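You operate a simulated robot arm through the tools that you are given. There is no shell and no other tool. Be economical: measure what you need, move in short steps, check, and stop when the job is done.

The job below is to be done with a simulated robot arm. You get a single attempt, and the scene is never put back.

Task
Zero the thickness gauge on the metal block: it must read 30.0 mm.
Fine: carriage out again, block back where it stood.

It is judged by the outcome, as a careful person would: the job done as asked, and still so three seconds after it is handed in. It fails if anything else is knocked over, pushed out of place, dropped, spilled or broken.

Robot
A 7-joint arm with a two-finger parallel gripper, fixed in place. Base frame: the origin is at the foot of the arm, x ahead of it, y to its left, z up; the work surface is at about z = 2. Units: mm, rad, N and s.
With the tool pointing down near the work surface it reaches from about 240 to 620 mm from the base axis. Its first joint turns from -1.152 to 1.152 rad. Payload 2.6 kg.
The TCP is the grasp point between the finger pads, 30 mm short of the fingertips. In the tool frame z runs along the fingers and y along their closing line. The gripper opens to 94 mm. The fingers are 28 mm wide and 10 mm thick; the gripper's body (50 by 96 mm) begins 55 mm behind the TCP.
Orientation is told as [roll, pitch, yaw] about the base's x, y, z axes, in that order, counted from this pose: with the fingers straight down and closing along the base's y, the tool's x points along the base's -x, its y along +y and its z along -z.

Tools
- The arm moves only by the tool jog_arm. Its arguments are lists of equal length, an entry for each row: "turn": the turn, a rotation vector about the base's x, y, z in rad, a list of three; "translation": the shift along the base's x, y, z in mm, a list of three; "jaw": the gripper command, from -1 (shut) to 1 (fully open), values between in proportion. In form: {"turn": [[ax, ay, az], ...], "translation": [[tx, ty, tz], ...], "jaw": [jaw, ...]}. A call has 1 to 8 rows; each row is the pose to reach, as a shift and turn from the pose commanded when the call began. Rows are played at 5 a second. More than 50 mm and 0.15 rad between two rows, or a gripper value outside its range, and nothing of the call is played. A pose out of reach is approached as far as the arm can. The call stops where the force on the tool passes 40 N (or 10 N more than at its start, if that is more) or the arm is blocked; 0.2 s more then pass. The fingers move at their own pace (about 72 mm/s each) and stop on an object; they squeeze with about 31 N. The grip force told is the motor's: it shows also when the fingers shut on nothing. Time passes only in rows, and 0.2 s behind the last, so rows that repeat a pose let the fingers close. It gives the time, the measured TCP pose, the force on the tool (base axes), the opening and the grip force at its end, in the units of the frame above (readings bear some noise), with the torque about the TCP (base axes, N m) and any sound that the robot's microphone picked up.
- Cameras (640 x 400 px; columns grow to the right, rows downward): "scene" is fixed at [36.2, 447.3, 559.8]; the picture's right is [-0.60, -0.80, 0.00], its down [-0.52, 0.39, -0.76] and it looks along [0.61, -0.45, -0.65] (base axes); focal length 264 px, centre (320, 200). "wrist" rides on the gripper at [76, 14, -102] in the tool frame; the picture's right is [-0.18, 0.98, 0.00], its down [-0.75, -0.14, -0.64] and it looks along [-0.63, -0.12, 0.77] (tool axes); focal length 243 px, centre (320, 200). There is no depth. A picture from a camera that has moved, and an enlarged one, comes with that camera's place and axes in the base frame and with its lens. The place of the scene camera against the robot may be out by one fixed shift of up to 18 mm in any direction.
- snapshot(camera): a new picture of that camera. It takes no simulated time.
- inspect(camera, box): a new picture of the part [left, top, right, bottom] of that camera's present view, enlarged. It takes no simulated time.
- sign_off(): hands the job in; it is judged then, once.

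Work in short steps. Places have to be worked out from the pictures, the camera data and where the tool is seen: move nearer, look again, correct. Check each grasp and each placing, and mend what went wrong. You have 120 turns and 64 pictures in all, those below and enlarged ones among them. Open the gripper and draw the arm clear of the work before you hand the job in, unless the task says otherwise; then end with one line.

The tools are called after "Emit:" as name(argument=value, ...) on one line, values as JSON. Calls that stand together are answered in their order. jog_arm: Moves the arm, as the interface text tells. Its arguments: {"type":"object","properties":{"turn":{"type":"array"},"translation":{"type":"array"},"jaw":{"type":"array"}},"required":["turn","translation","jaw"]} The other tools are called the same way: snapshot (camera) takes a picture; inspect (camera, box) takes an enlarged picture of a part of a camera's view; sign_off () hands the job in.

At the start:

```text
t: 0.0
eef_pos: [395.0, 58.9, 348.7]
orientation: [0.0, -0.001, 0.0]
wrist_force: [-1.1, 0.0, 0.5]
moment: [0.01, -0.02, -0.01]
grip_width: 94.0
grasp_force: 0.0
```

scene: 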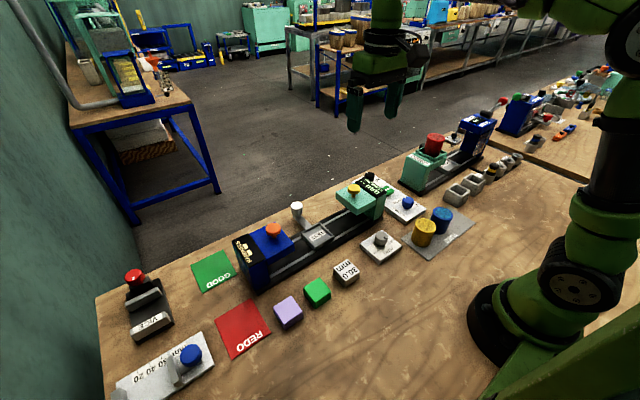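
wrist: 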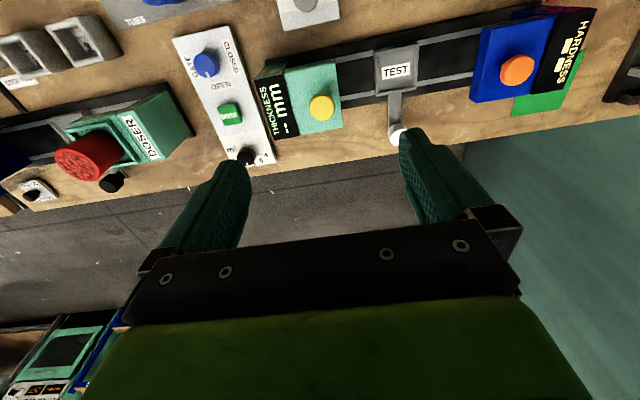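

I'll look closely at the bench to read the labels and locate the gauge, block and carriage.

Emit:
inspect(camera="scene", box=[220, 160, 440, 300])

Emit:
inspect(camera="wrist", box=[160, 0, 480, 180])

Emit:
inspect(camera="scene", box=[330, 160, 480, 280])

```text
2.86 times, centred on (330, 230) of scene
camera zoom: at [36.2, 447.3, 559.8], right [-0.6, -0.8, 0.0], down [-0.52, 0.39, -0.76], along [0.61, -0.45, -0.65], focal length 753 px, centre (291, 114)
```

zoom: 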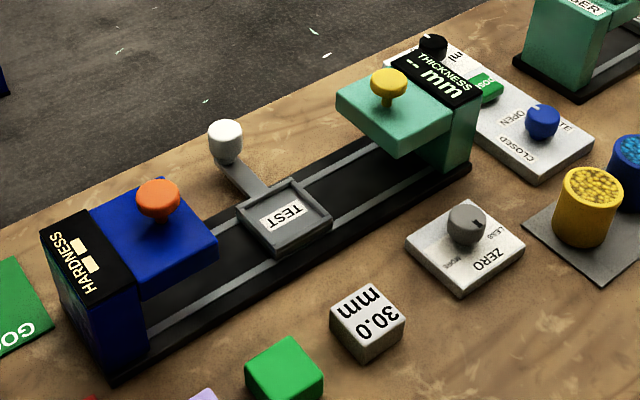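

```text
2.00 times, centred on (320, 90) of wrist
camera zoom: at [318.2, 74.7, 451.8], right [0.18, 0.98, 0.0], down [0.75, -0.14, 0.64], along [0.63, -0.12, -0.77], focal length 485 px, centre (320, 420)
```

zoom: 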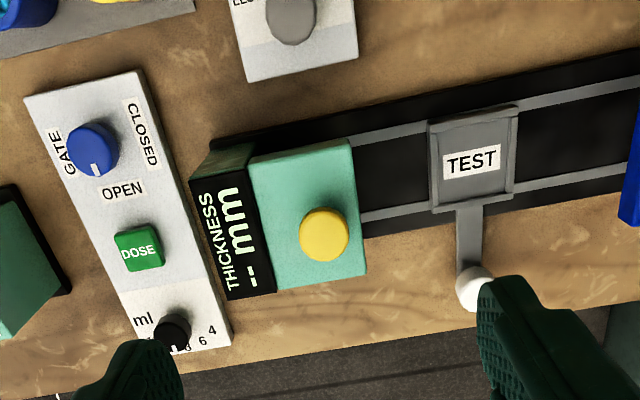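

```text
3.33 times, centred on (405, 220) of scene
camera zoom: at [36.2, 447.3, 559.8], right [-0.6, -0.8, 0.0], down [-0.52, 0.39, -0.76], along [0.61, -0.45, -0.65], focal length 878 px, centre (37, 133)
```

zoom: 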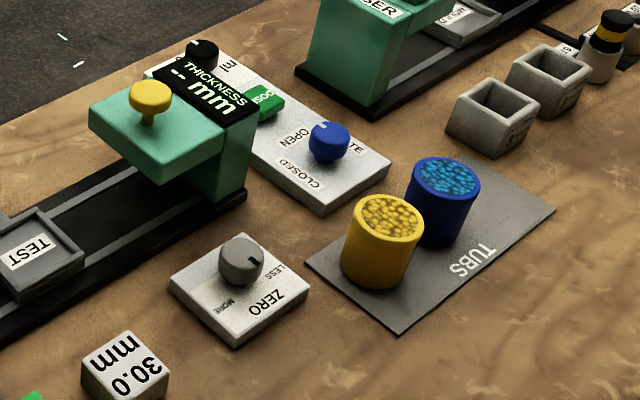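

The wrist and scene views agree on these places: carriage at about (427,175), handle ball at (524,175,~50), yellow plunger at (425,57,~134), ZERO knob near (309,52) and block near (296,182). I'll move above the block for a closer look.

Emit:
jog_arm(turn=[[0, 0, 0], [0, 0, 0], [0, 0, 0], [0, 0, 0], [0, 0, 0], [0, 0, 0]], translation=[[-17, 20, -30], [-34, 40, -60], [-51, 60, -90], [-68, 80, -120], [-84, 100, -150], [-100, 121, -180]], jaw=[1, 1, 1, 1, 1, 1])

Emit:
snapshot(camera="wrist")

```text
t: 1.4
eef_pos: [295.6, 177.1, 169.6]
orientation: [-0.001, -0.002, 0.0]
wrist_force: [0.9, 1.0, -1.3]
moment: [-0.02, -0.01, -0.04]
grip_width: 93.7
grasp_force: 0.0
```

```text
58 pictures are left
camera wrist: at [218.4, 193.7, 272.5], right [0.19, 0.98, 0.0], down [0.75, -0.14, 0.64], along [0.63, -0.12, -0.77], focal length 243 px, centre (320, 200)
```

wrist: 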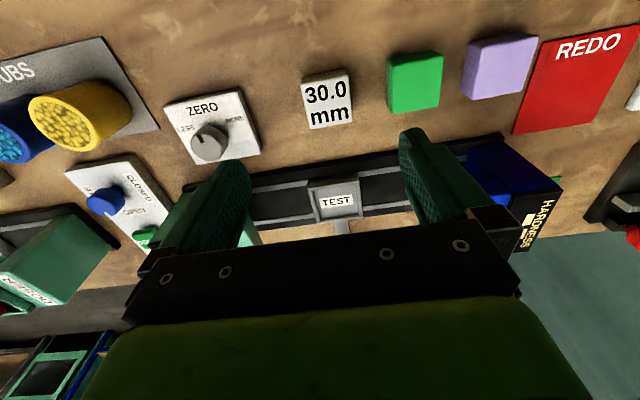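

Enlarging the block and the tray.

Emit:
inspect(camera="wrist", box=[270, 50, 430, 150])

Emit:
inspect(camera="wrist", box=[150, 70, 290, 170])

```text
4.00 times, centred on (350, 100) of wrist
camera zoom: at [218.4, 193.7, 272.5], right [0.19, 0.98, 0.0], down [0.75, -0.14, 0.64], along [0.63, -0.12, -0.77], focal length 970 px, centre (200, 600)
```

zoom: 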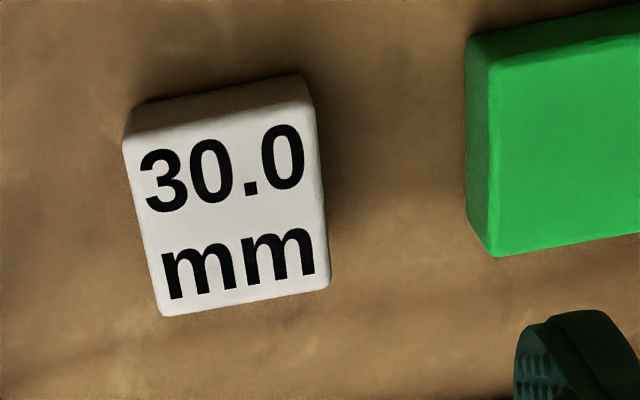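

```text
4.00 times, centred on (220, 120) of wrist
camera zoom: at [218.4, 193.7, 272.5], right [0.19, 0.98, 0.0], down [0.75, -0.14, 0.64], along [0.63, -0.12, -0.77], focal length 970 px, centre (720, 520)
```

zoom: 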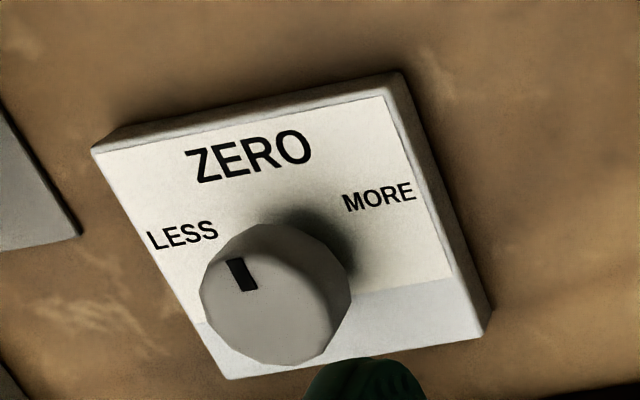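

The block is square to the axes, about 43×43×30 mm and centred near (298.5,186.5). I'll lower with partly open fingers, holding the tips about 14 mm above the table so they'll clear the tray walls later.

Emit:
jog_arm(turn=[[0, 0, 0], [0, 0, 0], [0, 0, 0], [0, 0, 0], [0, 0, 0]], translation=[[3.5, 6.6, -35], [3.5, 6.6, -70], [3.5, 6.6, -98], [3.5, 6.6, -122], [3.5, 6.6, -122]], jaw=[0.4, 0.4, 0.4, 0.4, 0.4])

Emit:
snapshot(camera="wrist")

Emit:
inspect(camera="scene", box=[280, 200, 440, 300])

```text
t: 2.6
eef_pos: [297.9, 186.1, 46.2]
orientation: [-0.001, 0.0, -0.001]
wrist_force: [-0.2, -0.9, 0.5]
moment: [-0.01, 0.0, -0.02]
grip_width: 65.7
grasp_force: 0.0
```

```text
55 pictures are left
camera wrist: at [220.7, 201.5, 150.2], right [0.19, 0.98, 0.0], down [0.75, -0.14, 0.64], along [0.63, -0.12, -0.77], focal length 243 px, centre (320, 200)
```

wrist: 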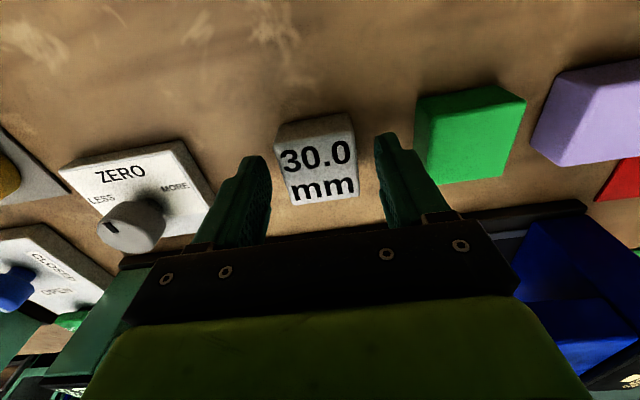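

```text
4.00 times, centred on (360, 250) of scene
camera zoom: at [36.2, 447.3, 559.8], right [-0.6, -0.8, 0.0], down [-0.52, 0.39, -0.76], along [0.61, -0.45, -0.65], focal length 1054 px, centre (160, 0)
```

zoom: 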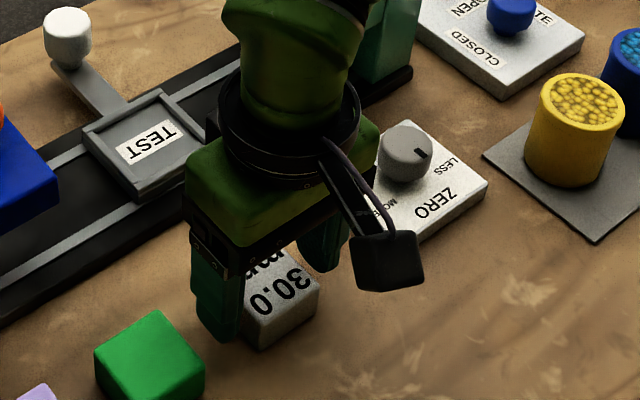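

The corners re-measured from up close give the same centre, (298.7,186.3), so the fingers straddle the block evenly. I'll close and lift it.

Emit:
jog_arm(turn=[[0, 0, 0], [0, 0, 0], [0, 0, 0], [0, 0, 0]], translation=[[0, 0, 0], [0, 0, 0], [0, 0, 0], [0, 0, 0]], jaw=[-0.2, -1, -1, -1])

```text
t: 3.6
eef_pos: [298.2, 185.9, 47.5]
orientation: [0.0, -0.001, 0.0]
wrist_force: [0.2, -0.1, 0.3]
moment: [0.0, -0.01, -0.02]
grip_width: 45.5
grasp_force: 30.9
```

Held at 45.5 mm. Lifting, then moving over the tray at about (427,175) to look.

Emit:
jog_arm(turn=[[0, 0, 0], [0, 0, 0], [0, 0, 0], [0, 0, 0], [0, 0, 0], [0, 0, 0], [0, 0, 0]], translation=[[0, 0, 20], [0, 0, 50], [25, -2, 80], [55, -4, 80], [85, -7, 80], [110, -9, 80], [126, -11, 80]], jaw=[-1, -1, -1, -1, -1, -1, -1])

Emit:
snapshot(camera="wrist")

Emit:
inspect(camera="scene", box=[220, 140, 380, 260])

```text
t: 5.2
eef_pos: [424.1, 175.2, 125.3]
orientation: [0.0, -0.001, 0.0]
wrist_force: [-0.3, 0.2, -0.1]
moment: [0.02, 0.02, -0.02]
grip_width: 0.2
grasp_force: 31.3
```

```text
53 pictures are left
camera wrist: at [347.8, 192.0, 229.0], right [0.18, 0.98, 0.0], down [0.75, -0.14, 0.64], along [0.63, -0.12, -0.77], focal length 243 px, centre (320, 200)
```

wrist: 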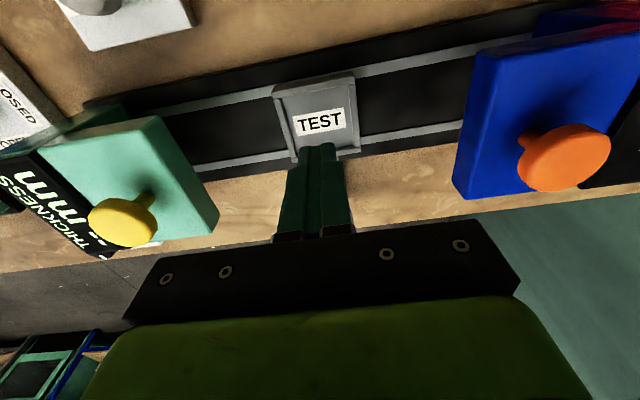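

```text
3.33 times, centred on (300, 200) of scene
camera zoom: at [36.2, 447.3, 559.8], right [-0.6, -0.8, 0.0], down [-0.52, 0.39, -0.76], along [0.61, -0.45, -0.65], focal length 878 px, centre (387, 200)
```

zoom: 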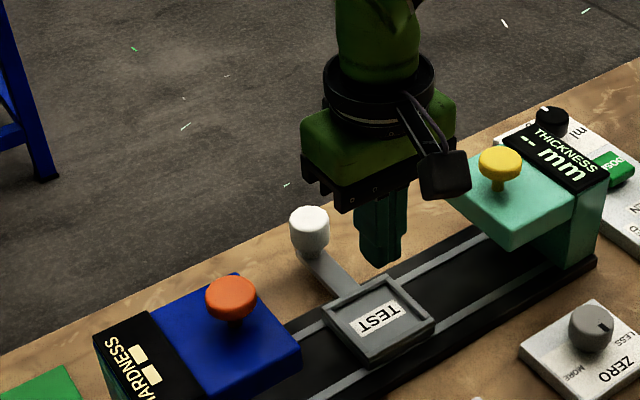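

The fingers are shut on nothing, so the block slipped out. I need to find it.

Emit:
inspect(camera="scene", box=[260, 200, 460, 325])

```text
3.20 times, centred on (360, 262) of scene
camera zoom: at [36.2, 447.3, 559.8], right [-0.6, -0.8, 0.0], down [-0.52, 0.39, -0.76], along [0.61, -0.45, -0.65], focal length 843 px, centre (192, 0)
```

zoom: 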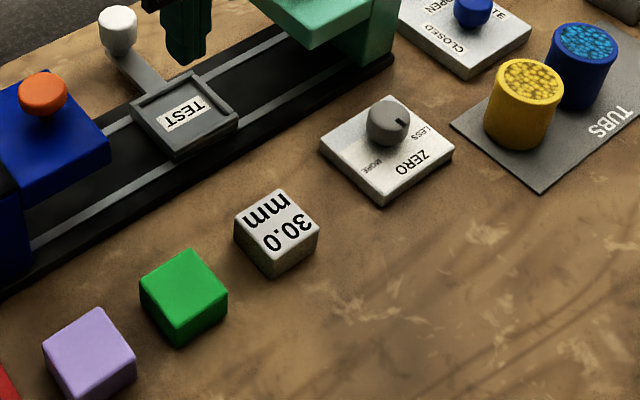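

The block is still upright at its place, because the shallow grip simply slid off it. I'll go back with the fingers open and take a deeper grip, with the tips about 6 mm off the table.

Emit:
jog_arm(turn=[[0, 0, 0], [0, 0, 0], [0, 0, 0], [0, 0, 0], [0, 0, 0], [0, 0, 0]], translation=[[-30, 2, 0], [-65, 5, 0], [-100, 8, 0], [-126, 11, 0], [-126, 11, -20], [-126, 11, -40]], jaw=[-1, -1, 0, 0.4, 0.4, 0.4])

Emit:
inspect(camera="wrist", box=[220, 60, 460, 210])

```text
t: 6.6
eef_pos: [297.5, 186.7, 87.4]
orientation: [0.001, -0.001, 0.001]
wrist_force: [0.0, -0.4, 0.1]
moment: [0.02, -0.02, -0.01]
grip_width: 65.9
grasp_force: 0.0
```

```text
2.67 times, centred on (340, 135) of wrist
camera zoom: at [220.7, 201.9, 189.6], right [0.18, 0.98, 0.0], down [0.75, -0.14, 0.64], along [0.63, -0.12, -0.77], focal length 647 px, centre (267, 373)
```

zoom: 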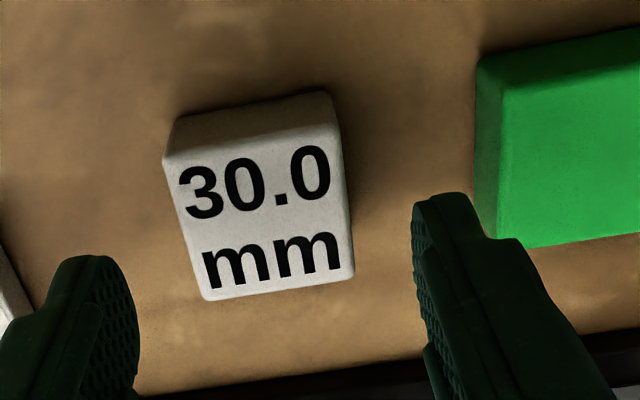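

The block sits upright and centred. Lowering to TCP z≈37, closing, then lifting slowly by a little.

Emit:
jog_arm(turn=[[0, 0, 0], [0, 0, 0], [0, 0, 0], [0, 0, 0], [0, 0, 0], [0, 0, 0]], translation=[[1, 0, -25], [1, 0, -50], [1, 0, -50], [1, 0, -50], [1, 0, -50], [1, 0, -50]], jaw=[0.4, 0.4, -0.2, -1, -1, -1])

Emit:
jog_arm(turn=[[0, 0, 0], [0, 0, 0], [0, 0, 0], [0, 0, 0]], translation=[[0, 0, 3], [0, 0, 7], [0, 0, 12], [0, 0, 12]], jaw=[-1, -1, -1, -1])

Emit:
inspect(camera="scene", box=[280, 200, 440, 300])

```text
t: 8.0
eef_pos: [298.8, 186.9, 37.1]
orientation: [0.0, -0.001, 0.0]
wrist_force: [1.4, 0.5, -0.1]
moment: [-0.02, -0.05, -0.04]
grip_width: 45.5
grasp_force: 30.8
```

```text
t: 9.0
eef_pos: [299.5, 186.1, 49.9]
orientation: [0.0, 0.0, 0.0]
wrist_force: [0.4, -0.1, -0.7]
moment: [0.02, -0.03, -0.01]
grip_width: 45.5
grasp_force: 30.9
```

```text
4.00 times, centred on (360, 250) of scene
camera zoom: at [36.2, 447.3, 559.8], right [-0.6, -0.8, 0.0], down [-0.52, 0.39, -0.76], along [0.61, -0.45, -0.65], focal length 1054 px, centre (160, 0)
```

zoom: 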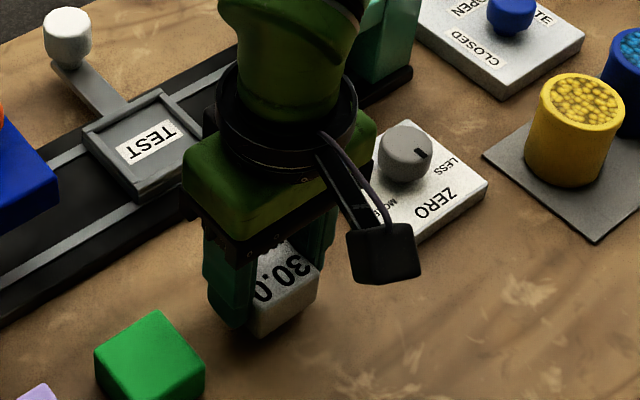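

It isn't clear whether the block rose, so I'll check the wrist view.

Emit:
snapshot(camera="wrist")

Emit:
inspect(camera="scene", box=[320, 245, 380, 290])

```text
48 pictures are left
camera wrist: at [223.3, 201.3, 152.1], right [0.18, 0.98, 0.0], down [0.75, -0.14, 0.64], along [0.63, -0.12, -0.77], focal length 243 px, centre (320, 200)
```

wrist: 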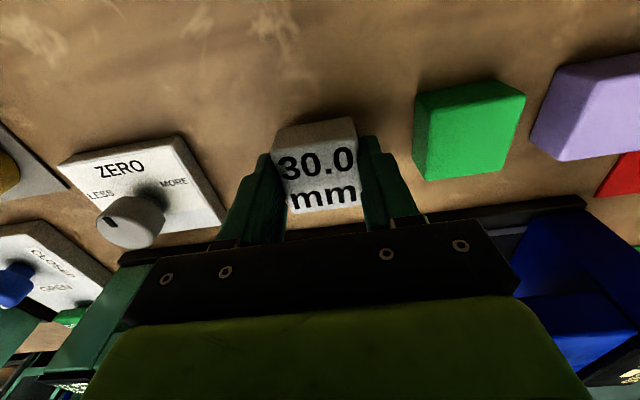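

```text
8.89 times, centred on (350, 268) of scene
camera zoom: at [36.2, 447.3, 559.8], right [-0.6, -0.8, 0.0], down [-0.52, 0.39, -0.76], along [0.61, -0.45, -0.65], focal length 2342 px, centre (53, -400)
```

zoom: 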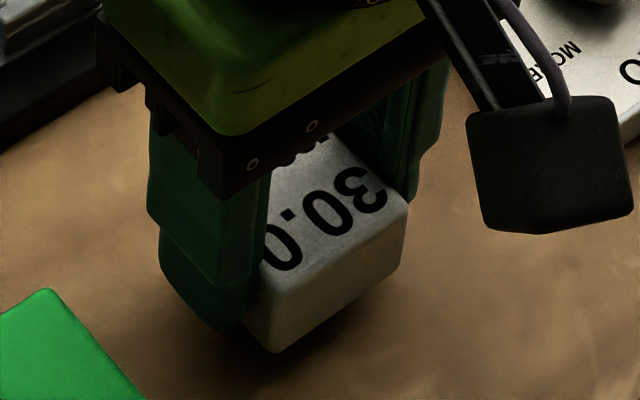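

The block is lifted: it looks larger in the wrist view and its shadow has detached from it. I refined the tray centre to about (429.5,176). I'll raise slowly and carry it there.

Emit:
jog_arm(turn=[[0, 0, 0], [0, 0, 0], [0, 0, 0], [0, 0, 0], [0, 0, 0], [0, 0, 0], [0, 0, 0], [0, 0, 0]], translation=[[0, 0, 5], [0, 0, 13], [0, 0, 22], [0, 0, 31], [6, -1, 40], [16, -2, 45], [28, -3, 45], [36, -3, 45]], jaw=[-1, -1, -1, -1, -1, -1, -1, -1])

Emit:
jog_arm(turn=[[0, 0, 0], [0, 0, 0], [0, 0, 0], [0, 0, 0], [0, 0, 0], [0, 0, 0], [0, 0, 0], [0, 0, 0]], translation=[[8, -1, 0], [22, -2, 0], [38, -4, 0], [54, -5, 0], [70, -6, 0], [82, -7, 0], [91, -7.5, 0], [95, -7.5, 0]], jaw=[-1, -1, -1, -1, -1, -1, -1, -1])

Emit:
snapshot(camera="wrist")

Emit:
inspect(camera="scene", box=[240, 160, 400, 260])

```text
t: 10.8
eef_pos: [335.8, 183.5, 93.4]
orientation: [0.001, 0.0, 0.001]
wrist_force: [0.1, -0.3, -2.8]
moment: [0.02, 0.01, 0.0]
grip_width: 45.5
grasp_force: 31.3
```

```text
t: 12.6
eef_pos: [430.5, 175.6, 93.8]
orientation: [-0.002, 0.0, 0.001]
wrist_force: [0.1, -0.2, -1.4]
moment: [0.02, 0.01, -0.03]
grip_width: 45.4
grasp_force: 30.5
```

```text
46 pictures are left
camera wrist: at [354.4, 191.5, 196.6], right [0.18, 0.98, 0.0], down [0.75, -0.14, 0.64], along [0.63, -0.12, -0.77], focal length 243 px, centre (320, 200)
```

wrist: 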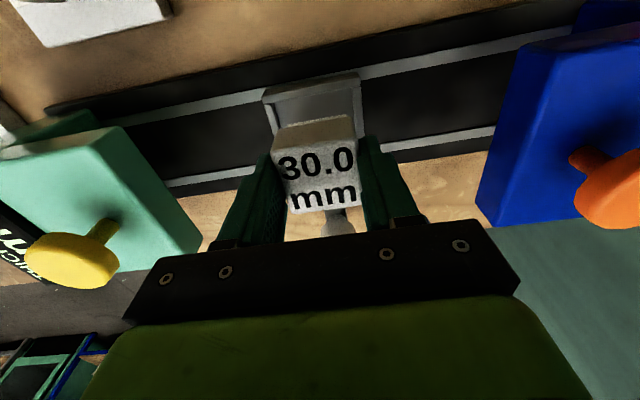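

```text
4.00 times, centred on (320, 210) of scene
camera zoom: at [36.2, 447.3, 559.8], right [-0.6, -0.8, 0.0], down [-0.52, 0.39, -0.76], along [0.61, -0.45, -0.65], focal length 1054 px, centre (320, 160)
```

zoom: 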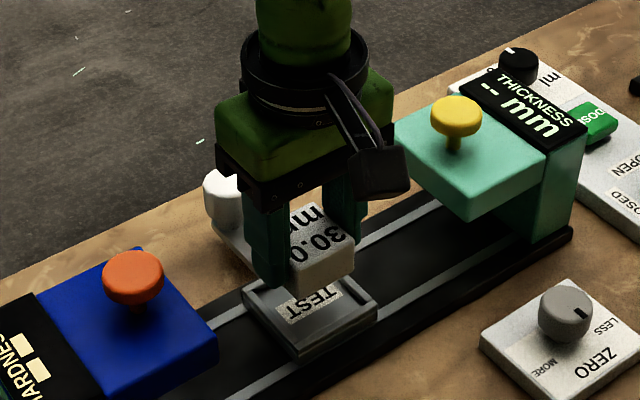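

Block and tray line up in x and y. I'll lower most of the way and look again before contact.

Emit:
jog_arm(turn=[[0, 0, 0], [0, 0, 0], [0, 0, 0], [0, 0, 0]], translation=[[-0.5, 0.5, -8], [-1, 0.5, -18], [-1, 0.5, -26], [-1, 0.5, -30]], jaw=[-1, -1, -1, -1])

Emit:
inspect(camera="scene", box=[270, 190, 370, 260])

Emit:
inspect(camera="wrist", box=[220, 60, 440, 240])

```text
t: 13.6
eef_pos: [429.6, 176.4, 62.4]
orientation: [0.001, 0.001, 0.0]
wrist_force: [0.9, 0.3, -2.2]
moment: [0.01, 0.04, -0.01]
grip_width: 45.7
grasp_force: 31.3
```

```text
5.71 times, centred on (320, 225) of scene
camera zoom: at [36.2, 447.3, 559.8], right [-0.6, -0.8, 0.0], down [-0.52, 0.39, -0.76], along [0.61, -0.45, -0.65], focal length 1506 px, centre (320, 57)
```

zoom: 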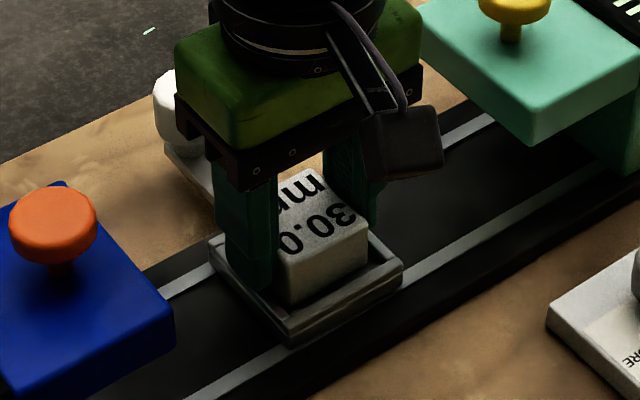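

```text
2.22 times, centred on (330, 150) of wrist
camera zoom: at [353.1, 192.5, 165.6], right [0.18, 0.98, 0.0], down [0.75, -0.14, 0.64], along [0.63, -0.12, -0.77], focal length 539 px, centre (298, 311)
```

zoom: 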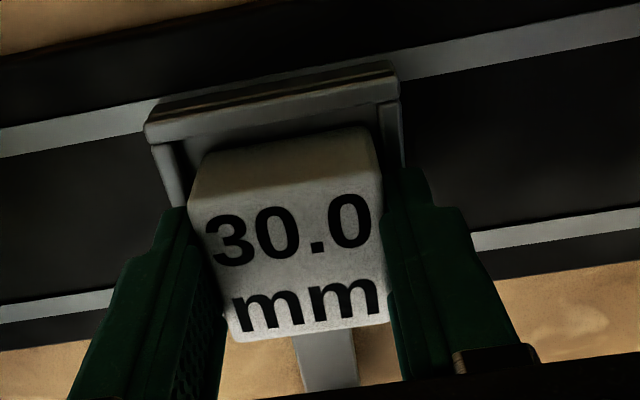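

Aligned. Descending in small steps until something is felt.

Emit:
jog_arm(turn=[[0, 0, 0], [0, 0, 0], [0, 0, 0], [0, 0, 0]], translation=[[0, 0, -2], [0, 0, -4], [0, 0, -6], [0, 0, -6]], jaw=[-1, -1, -1, -1])

Emit:
jog_arm(turn=[[0, 0, 0], [0, 0, 0], [0, 0, 0]], translation=[[0, 0, -1.5], [0, 0, -3], [0, 0, -3]], jaw=[-1, -1, -1])

```text
t: 14.8
eef_pos: [429.5, 177.4, 60.0]
orientation: [0.0, -0.001, -0.003]
wrist_force: [-1.3, -1.1, 4.2]
moment: [-0.19, 0.09, -0.01]
grip_width: 45.1
grasp_force: 30.5
stopped in row 4: the force on the tool passed its limit at 42 N (the readings are from after the stop); the commanded pose is now the measured one
```

```text
t: 15.4
eef_pos: [430.8, 177.5, 60.6]
orientation: [0.004, -0.004, -0.006]
wrist_force: [-0.6, -1.5, 4.6]
moment: [-0.23, 0.12, -0.01]
grip_width: 45.6
grasp_force: 31.4
stopped in row 3: the force on the tool passed its limit at 42 N (the readings are from after the stop); the commanded pose is now the measured one
```

Something is in contact at TCP z≈60. I'll check whether that's the block on the tray floor or the tips on the rim.

Emit:
inspect(camera="scene", box=[280, 205, 350, 255])

Emit:
inspect(camera="wrist", box=[220, 60, 440, 240])

```text
8.00 times, centred on (315, 230) of scene
camera zoom: at [36.2, 447.3, 559.8], right [-0.6, -0.8, 0.0], down [-0.52, 0.39, -0.76], along [0.61, -0.45, -0.65], focal length 2108 px, centre (360, -40)
```

zoom: 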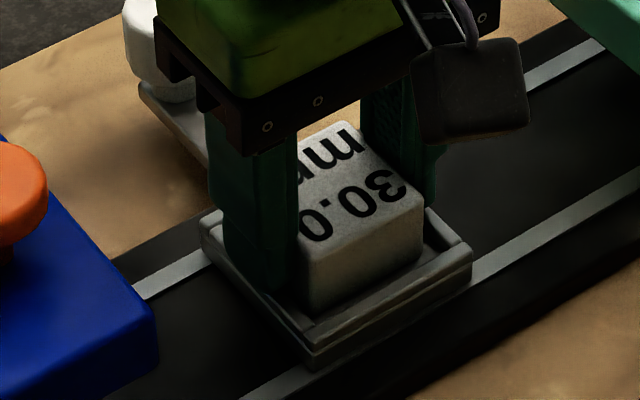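

```text
2.22 times, centred on (330, 150) of wrist
camera zoom: at [353.1, 193.7, 162.7], right [0.19, 0.98, 0.0], down [0.75, -0.15, 0.64], along [0.63, -0.12, -0.76], focal length 539 px, centre (298, 311)
```

zoom: 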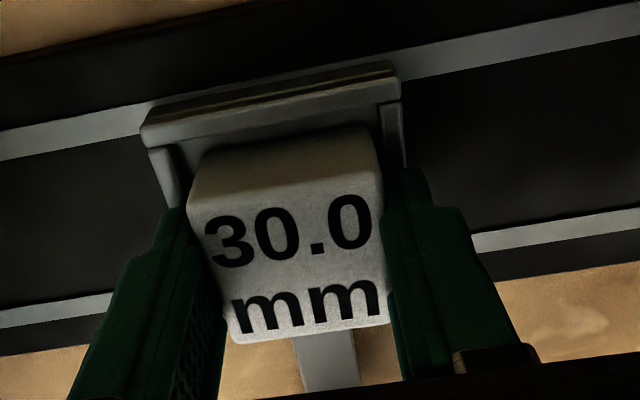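

The fingertips are resting on the tray rims, with the block inside just above the floor. I'll open gently so it settles, then rise.

Emit:
jog_arm(turn=[[0, 0, 0], [0, 0, 0], [0, 0, 0], [0, 0, 0], [0, 0, 0], [0, 0, 0]], translation=[[0, 0, 0], [0, 0, 0], [0, 0, 0], [0, 0, 10], [0, 0, 30], [0, 0, 60]], jaw=[0.1, 0.4, 0.4, 0.4, 0.4, 0.4])

Emit:
snapshot(camera="wrist")

Emit:
inspect(camera="scene", box=[270, 180, 390, 255])

```text
t: 16.8
eef_pos: [428.9, 178.8, 121.0]
orientation: [0.003, -0.003, -0.005]
wrist_force: [0.0, 0.0, 0.5]
moment: [-0.02, -0.04, 0.02]
grip_width: 65.8
grasp_force: 0.0
```

```text
40 pictures are left
camera wrist: at [352.8, 194.1, 223.5], right [0.19, 0.98, 0.0], down [0.75, -0.15, 0.64], along [0.63, -0.12, -0.76], focal length 243 px, centre (320, 200)
```

wrist: 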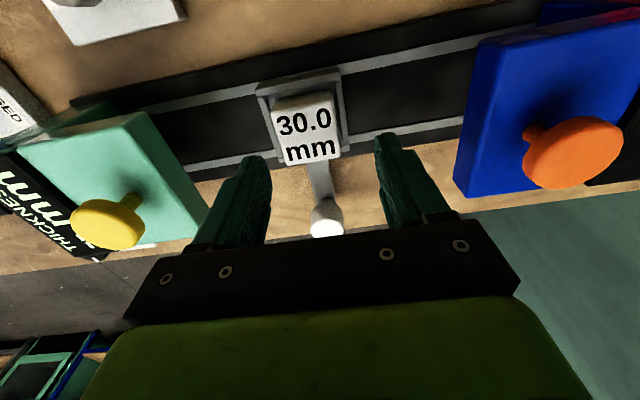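

```text
5.33 times, centred on (330, 218) of scene
camera zoom: at [36.2, 447.3, 559.8], right [-0.6, -0.8, 0.0], down [-0.52, 0.39, -0.76], along [0.61, -0.45, -0.65], focal length 1406 px, centre (267, 107)
```

zoom: 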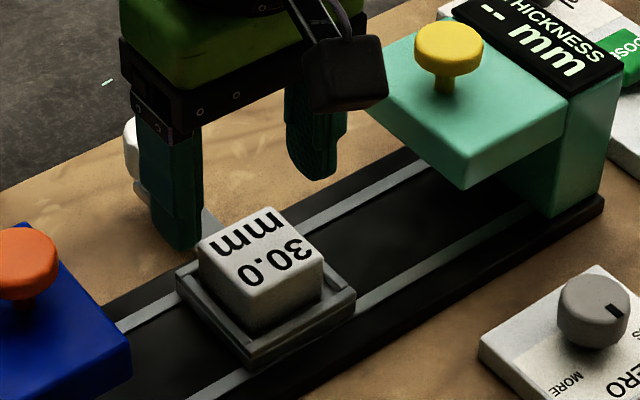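

Checking that the block sits flat, and where the handle is now.

Emit:
inspect(camera="wrist", box=[240, 60, 380, 250])

Emit:
inspect(camera="scene", box=[290, 205, 345, 250])

```text
2.11 times, centred on (310, 155) of wrist
camera zoom: at [352.8, 194.1, 223.5], right [0.19, 0.98, 0.0], down [0.75, -0.15, 0.64], along [0.63, -0.12, -0.76], focal length 511 px, centre (341, 295)
```

zoom: 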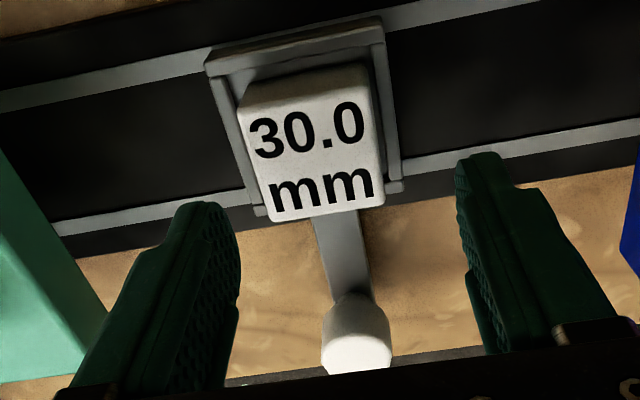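

```text
8.89 times, centred on (318, 228) of scene
camera zoom: at [36.2, 447.3, 559.8], right [-0.6, -0.8, 0.0], down [-0.52, 0.39, -0.76], along [0.61, -0.45, -0.65], focal length 2342 px, centre (342, -44)
```

zoom: 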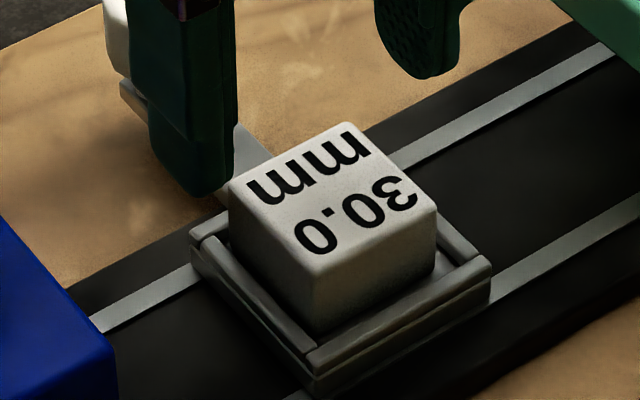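

The block sits flat in the tray. The carriage shifted about 8 mm toward −y on release, so the handle is now near (526,169). I'll move above the handle and look.

Emit:
jog_arm(turn=[[0, 0, 0], [0, 0, 0], [0, 0, 0], [-0.004, 0.004, 0.006]], translation=[[25, -2, 0], [50, -4, 0], [75, -6, 0], [95, -8.5, 0]], jaw=[0.6, 0.6, 0.6, 0.6])

Emit:
snapshot(camera="wrist")

Emit:
inspect(camera="scene", box=[260, 140, 420, 250])

```text
t: 17.8
eef_pos: [525.0, 168.6, 119.3]
orientation: [0.0, 0.0, 0.002]
wrist_force: [-0.3, 0.0, 0.5]
moment: [-0.01, 0.01, -0.02]
grip_width: 75.2
grasp_force: 0.1
```

```text
36 pictures are left
camera wrist: at [449.0, 184.8, 221.6], right [0.18, 0.98, 0.0], down [0.75, -0.14, 0.64], along [0.63, -0.12, -0.77], focal length 243 px, centre (320, 200)
```

wrist: 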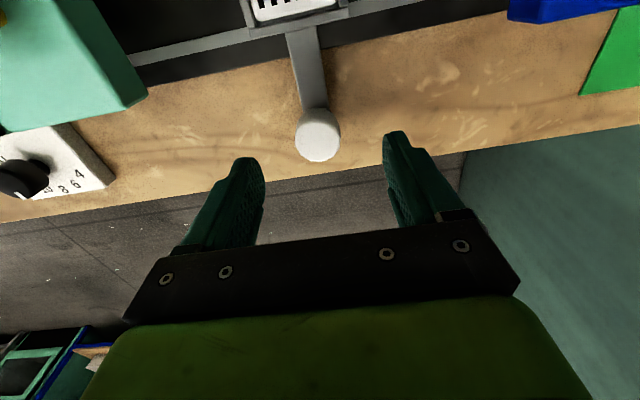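

```text
3.64 times, centred on (340, 195) of scene
camera zoom: at [36.2, 447.3, 559.8], right [-0.6, -0.8, 0.0], down [-0.52, 0.39, -0.76], along [0.61, -0.45, -0.65], focal length 958 px, centre (247, 218)
```

zoom: 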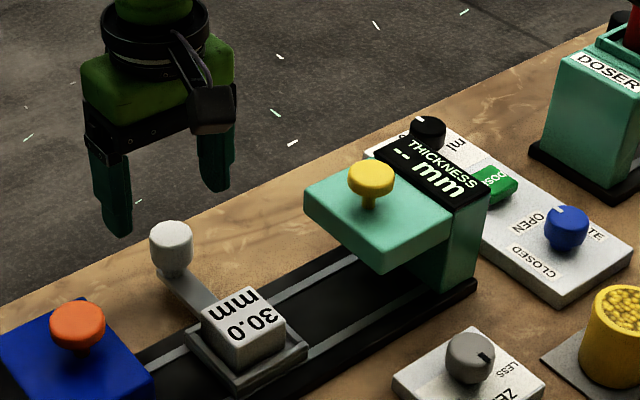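

Handle knob is about 33 mm across and centred at about (529,168.5), with its top near z≈45. I'll lower around it and close.

Emit:
jog_arm(turn=[[0, 0, 0], [0, 0, 0], [0, 0, 0], [0, 0, 0], [0, 0, 0], [0, 0, 0]], translation=[[3, -0.5, -20], [3, -0.5, -42], [3, -0.5, -64], [3, -0.5, -64], [3, -0.5, -64], [3, -0.5, -64]], jaw=[0.6, 0.6, 0.6, -0.2, -1, -1])

Emit:
snapshot(camera="wrist")

```text
t: 19.2
eef_pos: [527.9, 170.6, 54.5]
orientation: [-0.001, 0.0, 0.003]
wrist_force: [3.1, 3.5, -5.5]
moment: [-0.27, -0.16, -0.18]
grip_width: 33.7
grasp_force: 44.5
```

```text
34 pictures are left
camera wrist: at [450.9, 185.0, 157.1], right [0.18, 0.98, 0.0], down [0.75, -0.14, 0.64], along [0.63, -0.12, -0.77], focal length 243 px, centre (320, 200)
```

wrist: 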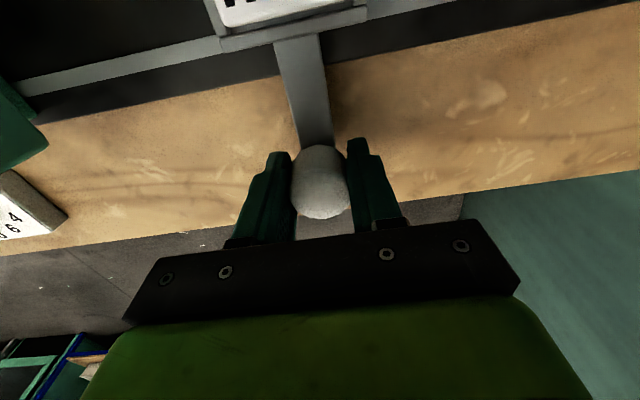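

Handle gripped at 33.7 mm. Sliding the carriage toward −y in steps and watching the forces.

Emit:
jog_arm(turn=[[0, 0, 0], [0, 0, 0], [0, 0, 0], [0, 0, 0], [0, 0, 0], [0, 0, 0], [0, 0, 0]], translation=[[0, -5, 0], [0, -15, 0], [0, -27, 0], [0, -39, 0], [0, -50, 0], [0, -60, 0], [0, -65, 0]], jaw=[-1, -1, -1, -1, -1, -1, -1])

Emit:
inspect(camera="scene", box=[270, 150, 430, 250])

```text
t: 20.8
eef_pos: [527.1, 103.8, 55.6]
orientation: [-0.001, 0.004, 0.003]
wrist_force: [6.9, 1.3, -26.2]
moment: [0.35, -0.79, 0.12]
grip_width: 33.9
grasp_force: 44.9
```

```text
4.00 times, centred on (350, 200) of scene
camera zoom: at [36.4, 447.3, 559.8], right [-0.6, -0.8, 0.0], down [-0.52, 0.39, -0.76], along [0.61, -0.45, -0.65], focal length 1054 px, centre (200, 200)
```

zoom: 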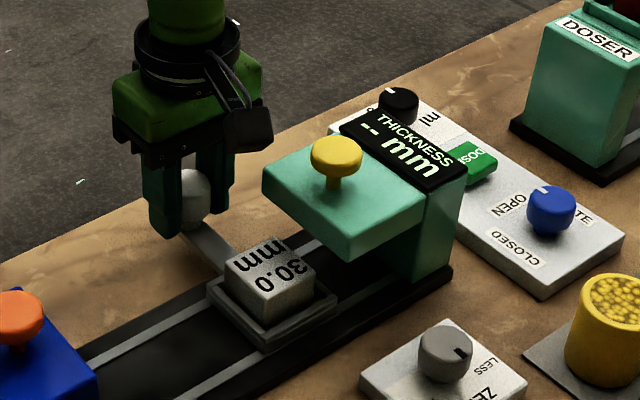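

It slides freely with the block steady. I'll ease 1 mm down to relieve the vertical pull, then continue to the plunger at y≈57.

Emit:
jog_arm(turn=[[0, 0, 0], [0, 0, 0], [0, 0, 0], [0, 0, 0], [0, 0, 0]], translation=[[0, 0, -1.2], [0, -7, -1.2], [0, -15, -1.2], [0, -23, -1.2], [0, -30, -1.2]], jaw=[-1, -1, -1, -1, -1])

Emit:
inspect(camera="scene", box=[270, 150, 430, 250])

```text
t: 22.0
eef_pos: [527.6, 73.8, 55.4]
orientation: [0.001, 0.003, 0.0]
wrist_force: [-16.6, 1.2, -1.5]
moment: [-0.67, 0.05, -0.12]
grip_width: 33.8
grasp_force: 45.1
```

```text
4.00 times, centred on (350, 200) of scene
camera zoom: at [36.2, 447.3, 559.8], right [-0.6, -0.8, 0.0], down [-0.52, 0.39, -0.76], along [0.61, -0.45, -0.65], focal length 1054 px, centre (200, 200)
```

zoom: 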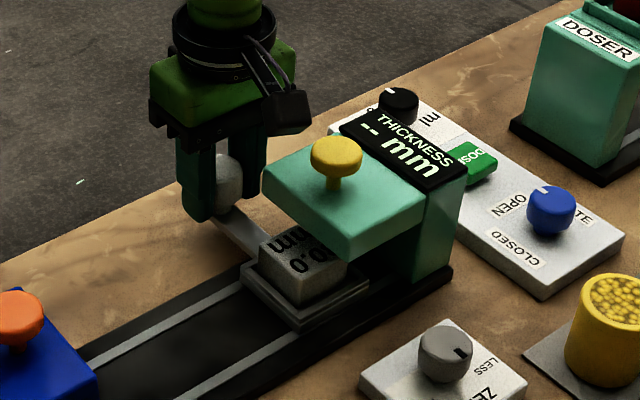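

The block passes under the head. Going on to y≈57, with a slight x correction.

Emit:
jog_arm(turn=[[0, 0, 0], [0, 0, 0], [0, 0, 0], [0, 0, 0]], translation=[[-0.6, -4, 0], [-0.8, -9, 0], [-1, -14, 0], [-1, -17, 0]], jaw=[-1, -1, -1, -1])

Emit:
inspect(camera="scene", box=[270, 150, 430, 250])

```text
t: 23.0
eef_pos: [527.6, 56.6, 55.1]
orientation: [0.0, -0.002, 0.001]
wrist_force: [0.2, -1.1, -3.7]
moment: [0.61, 1.31, 0.03]
grip_width: 33.5
grasp_force: 45.1
```

```text
4.00 times, centred on (350, 200) of scene
camera zoom: at [36.3, 447.3, 559.8], right [-0.6, -0.8, 0.0], down [-0.52, 0.39, -0.76], along [0.61, -0.45, -0.65], focal length 1054 px, centre (200, 200)
```

zoom: 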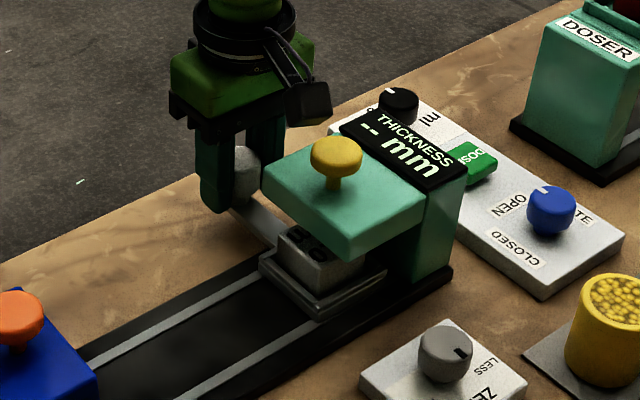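

Carriage is centred under the plunger, which is at y≈56. I'll release the handle, rise, and move over the yellow plunger with the fingers shut.

Emit:
jog_arm(turn=[[0, 0, 0], [0, 0, 0], [0, 0, 0], [0, 0, 0], [0, 0, 0], [0, 0, 0], [0, 0, 0], [0, 0, 0]], translation=[[0, 0, 0], [0, 0, 0], [0, 0, 20], [0, 0, 60], [0, 0, 100], [0, 0, 140], [-40, 0, 140], [-75, 0, 140]], jaw=[0.3, 0.4, 0.4, 0.4, -0.5, -1, -1, -1])

Emit:
snapshot(camera="wrist")

Emit:
snapshot(camera="scene")

```text
t: 24.8
eef_pos: [448.9, 57.0, 194.7]
orientation: [0.0, 0.0, 0.002]
wrist_force: [-0.2, -0.6, 0.6]
moment: [0.01, -0.02, -0.02]
grip_width: 0.0
grasp_force: 31.7
```

```text
30 pictures are left
camera wrist: at [372.4, 72.5, 297.7], right [0.18, 0.98, 0.0], down [0.75, -0.14, 0.64], along [0.63, -0.12, -0.77], focal length 243 px, centre (320, 200)
```

wrist: 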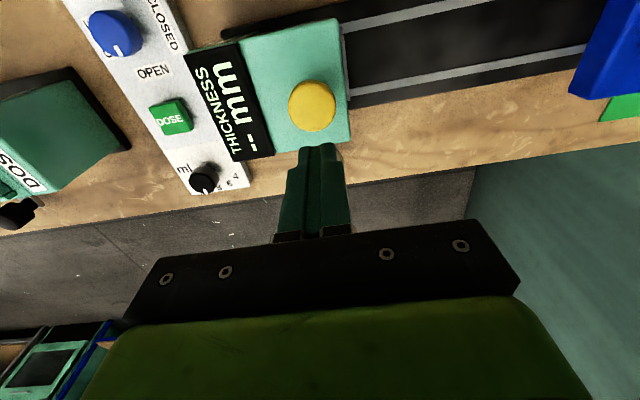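

```text
29 pictures are left
```

scene: 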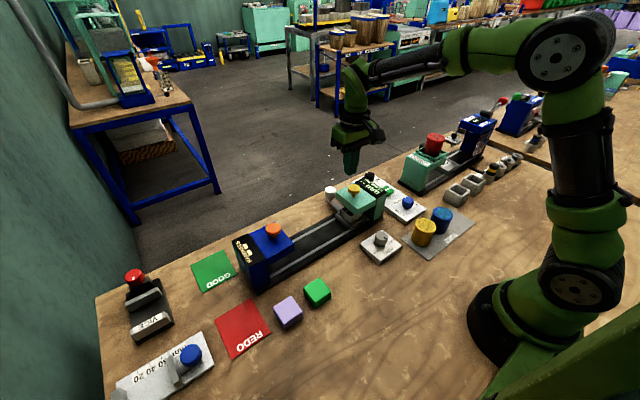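

Plunger centre measures (428,56.3), top about z 127. I'll move above it and lower to just above contact.

Emit:
jog_arm(turn=[[0, 0, 0], [0, 0, 0], [0, 0, 0], [0, 0, 0]], translation=[[-21, -0.7, 0], [-21, -0.7, -12], [-21, -0.7, -24], [-21, -0.7, -32]], jaw=[-1, -1, -1, -1])

Emit:
inspect(camera="scene", box=[290, 140, 430, 240])

```text
t: 25.8
eef_pos: [430.1, 56.0, 163.5]
orientation: [-0.001, 0.0, 0.0]
wrist_force: [0.6, -0.1, 0.8]
moment: [0.01, 0.0, -0.01]
grip_width: 0.0
grasp_force: 30.8
```

```text
4.00 times, centred on (360, 190) of scene
camera zoom: at [36.2, 447.3, 559.8], right [-0.6, -0.8, 0.0], down [-0.52, 0.39, -0.76], along [0.61, -0.45, -0.65], focal length 1054 px, centre (160, 240)
```

zoom: 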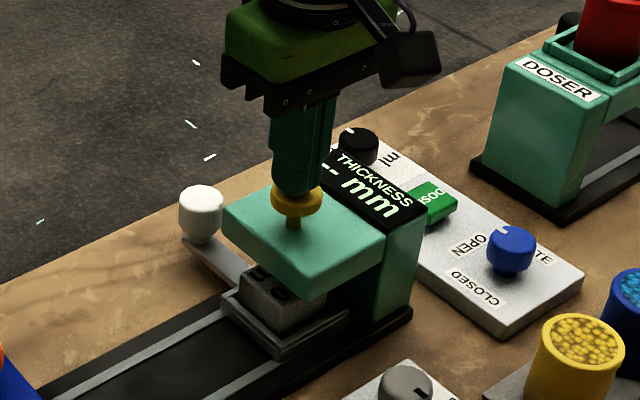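

Aligned over the plunger. Pressing down in small steps.

Emit:
jog_arm(turn=[[0, 0, 0], [0, 0, 0], [0, 0, 0], [0, 0, 0], [0, 0, 0], [0, 0, 0]], translation=[[-1, 0, -3], [-1, 0, -6], [-1, 0, -9], [-1, 0, -12], [-1, 0, -15], [-1, 0, -15]], jaw=[-1, -1, -1, -1, -1, -1])

Emit:
inspect(camera="scene", box=[330, 160, 410, 220])

```text
t: 27.0
eef_pos: [431.6, 57.8, 152.9]
orientation: [0.003, -0.005, -0.005]
wrist_force: [-2.4, -1.2, 5.2]
moment: [0.04, 0.13, 0.01]
grip_width: 0.0
grasp_force: 30.9
stopped in row 5: the force on the tool passed its limit at 46 N (the readings are from after the stop); the commanded pose is now the measured one
```

```text
6.67 times, centred on (370, 190) of scene
camera zoom: at [36.2, 447.3, 559.8], right [-0.6, -0.8, 0.0], down [-0.52, 0.39, -0.76], along [0.61, -0.45, -0.65], focal length 1757 px, centre (-13, 267)
```

zoom: 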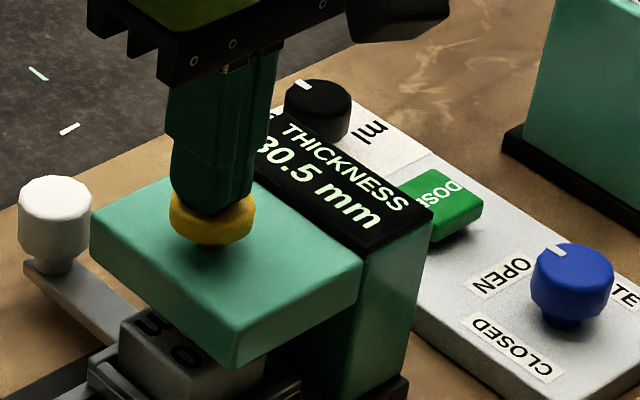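

It reads 30.5 mm. I'll lift off and see whether the reading holds.

Emit:
jog_arm(turn=[[0, 0, 0], [0, 0, 0], [0, 0, 0], [-0.003, 0.005, 0.005]], translation=[[0, 0, 8], [0, 0, 25], [0, 0, 50], [0, 0, 60]], jaw=[-1, -1, -1, -1])

Emit:
inspect(camera="scene", box=[320, 160, 420, 260])

```text
t: 28.0
eef_pos: [430.0, 57.6, 213.1]
orientation: [-0.002, 0.0, 0.003]
wrist_force: [0.8, 0.1, 0.5]
moment: [-0.04, -0.03, 0.0]
grip_width: 0.1
grasp_force: 31.1
```

```text
4.00 times, centred on (370, 210) of scene
camera zoom: at [36.2, 447.3, 559.8], right [-0.6, -0.8, 0.0], down [-0.52, 0.39, -0.76], along [0.61, -0.45, -0.65], focal length 1054 px, centre (120, 160)
```

zoom: 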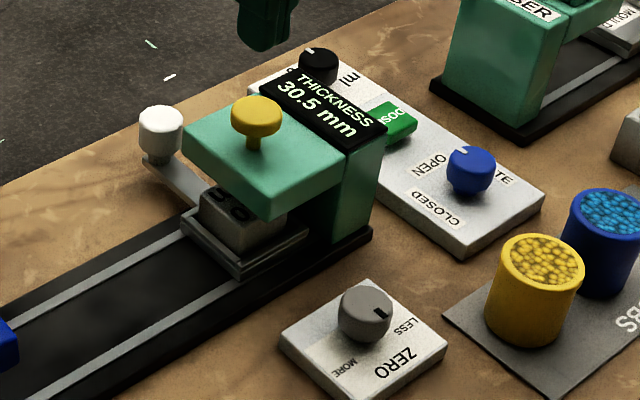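

The reading holds at 30.5, so it needs −0.5. The ZERO knob should turn toward LESS, which is anticlockwise from above (+z). I'll move above it and look.

Emit:
jog_arm(turn=[[0, 0, 0], [0, 0, 0], [0, 0, 0], [0, 0, 0], [0, 0, 0], [0, 0, 0]], translation=[[-40, -2, 0], [-80, -4, 0], [-115, -6, 0], [-115, -6, -30], [-115, -6, -60], [-115, -6, -85]], jaw=[-1, -1, 0, 0.4, 0.4, 0.4])

Emit:
inspect(camera="wrist", box=[200, 40, 440, 190])

```text
t: 29.4
eef_pos: [317.9, 50.5, 126.8]
orientation: [-0.002, 0.003, 0.001]
wrist_force: [0.5, 0.5, -0.4]
moment: [0.01, -0.01, 0.0]
grip_width: 65.9
grasp_force: 0.1
```

```text
2.67 times, centred on (320, 115) of wrist
camera zoom: at [240.6, 66.6, 230.1], right [0.18, 0.98, 0.0], down [0.75, -0.14, 0.64], along [0.63, -0.12, -0.77], focal length 647 px, centre (320, 427)
```

zoom: 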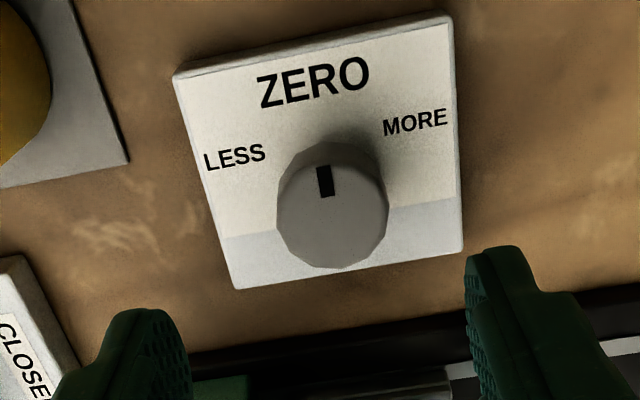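

Two views triangulate the knob top to (312,56,z≈43), 32 mm across, with its pointer at neutral. I'll lower and grip it.

Emit:
jog_arm(turn=[[0, 0, 0], [0, 0, 0], [0, 0, 0], [0, 0, 0], [0, 0, 0], [0, 0, 0]], translation=[[-4.5, 4.2, -20], [-4.5, 4.2, -50], [-4.5, 4.2, -73], [-4.5, 4.2, -73], [-4.5, 4.2, -73], [-4.5, 4.2, -73]], jaw=[0.4, 0.4, 0.4, -0.2, -0.7, -1])

Emit:
inspect(camera="scene", box=[320, 160, 420, 270])

```text
t: 30.8
eef_pos: [311.8, 54.6, 55.5]
orientation: [-0.002, 0.001, 0.004]
wrist_force: [0.3, 4.7, -9.8]
moment: [0.15, -0.92, 0.06]
grip_width: 34.0
grasp_force: 44.6
```

```text
3.64 times, centred on (370, 215) of scene
camera zoom: at [36.3, 447.3, 559.8], right [-0.6, -0.8, 0.0], down [-0.52, 0.39, -0.76], along [0.61, -0.45, -0.65], focal length 958 px, centre (138, 146)
```

zoom: 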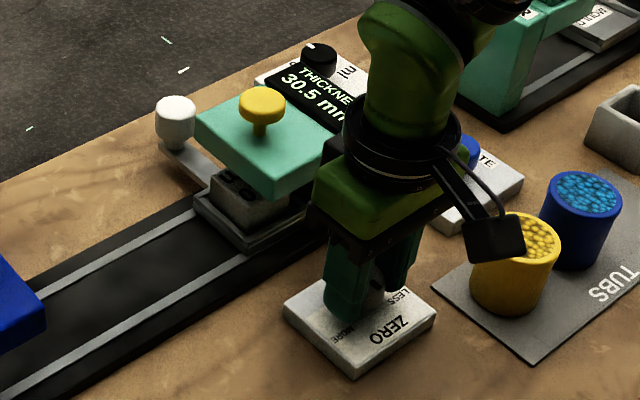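

Gripped, and the display is still visible. Turning about +0.2 rad toward LESS to see how the reading responds.

Emit:
jog_arm(turn=[[0, 0, 0.07], [0, 0, 0.14], [0, 0, 0.2], [0, 0, 0.2]], translation=[[0, 0, 0], [0, 0, 0], [0, 0, 0], [0, 0, 0]], jaw=[-1, -1, -1, -1])

Emit:
inspect(camera="scene", box=[330, 160, 400, 210])

```text
t: 31.8
eef_pos: [311.1, 53.5, 54.9]
orientation: [0.0, 0.0, 0.204]
wrist_force: [10.1, 4.4, -14.0]
moment: [-0.06, 1.07, 0.03]
grip_width: 33.5
grasp_force: 44.7
```

```text
8.00 times, centred on (365, 185) of scene
camera zoom: at [36.3, 447.3, 559.8], right [-0.6, -0.8, 0.0], down [-0.52, 0.39, -0.76], along [0.61, -0.45, -0.65], focal length 2108 px, centre (-40, 320)
```

zoom: 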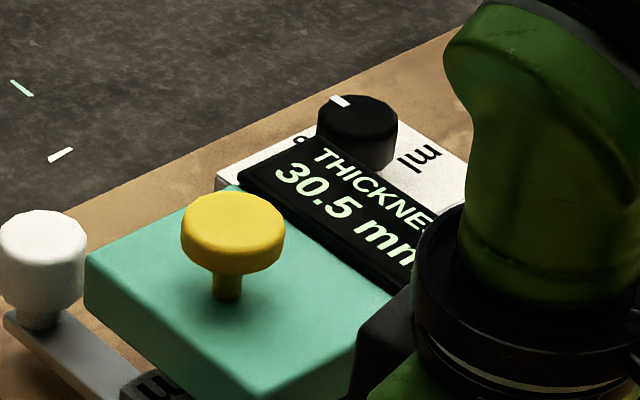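

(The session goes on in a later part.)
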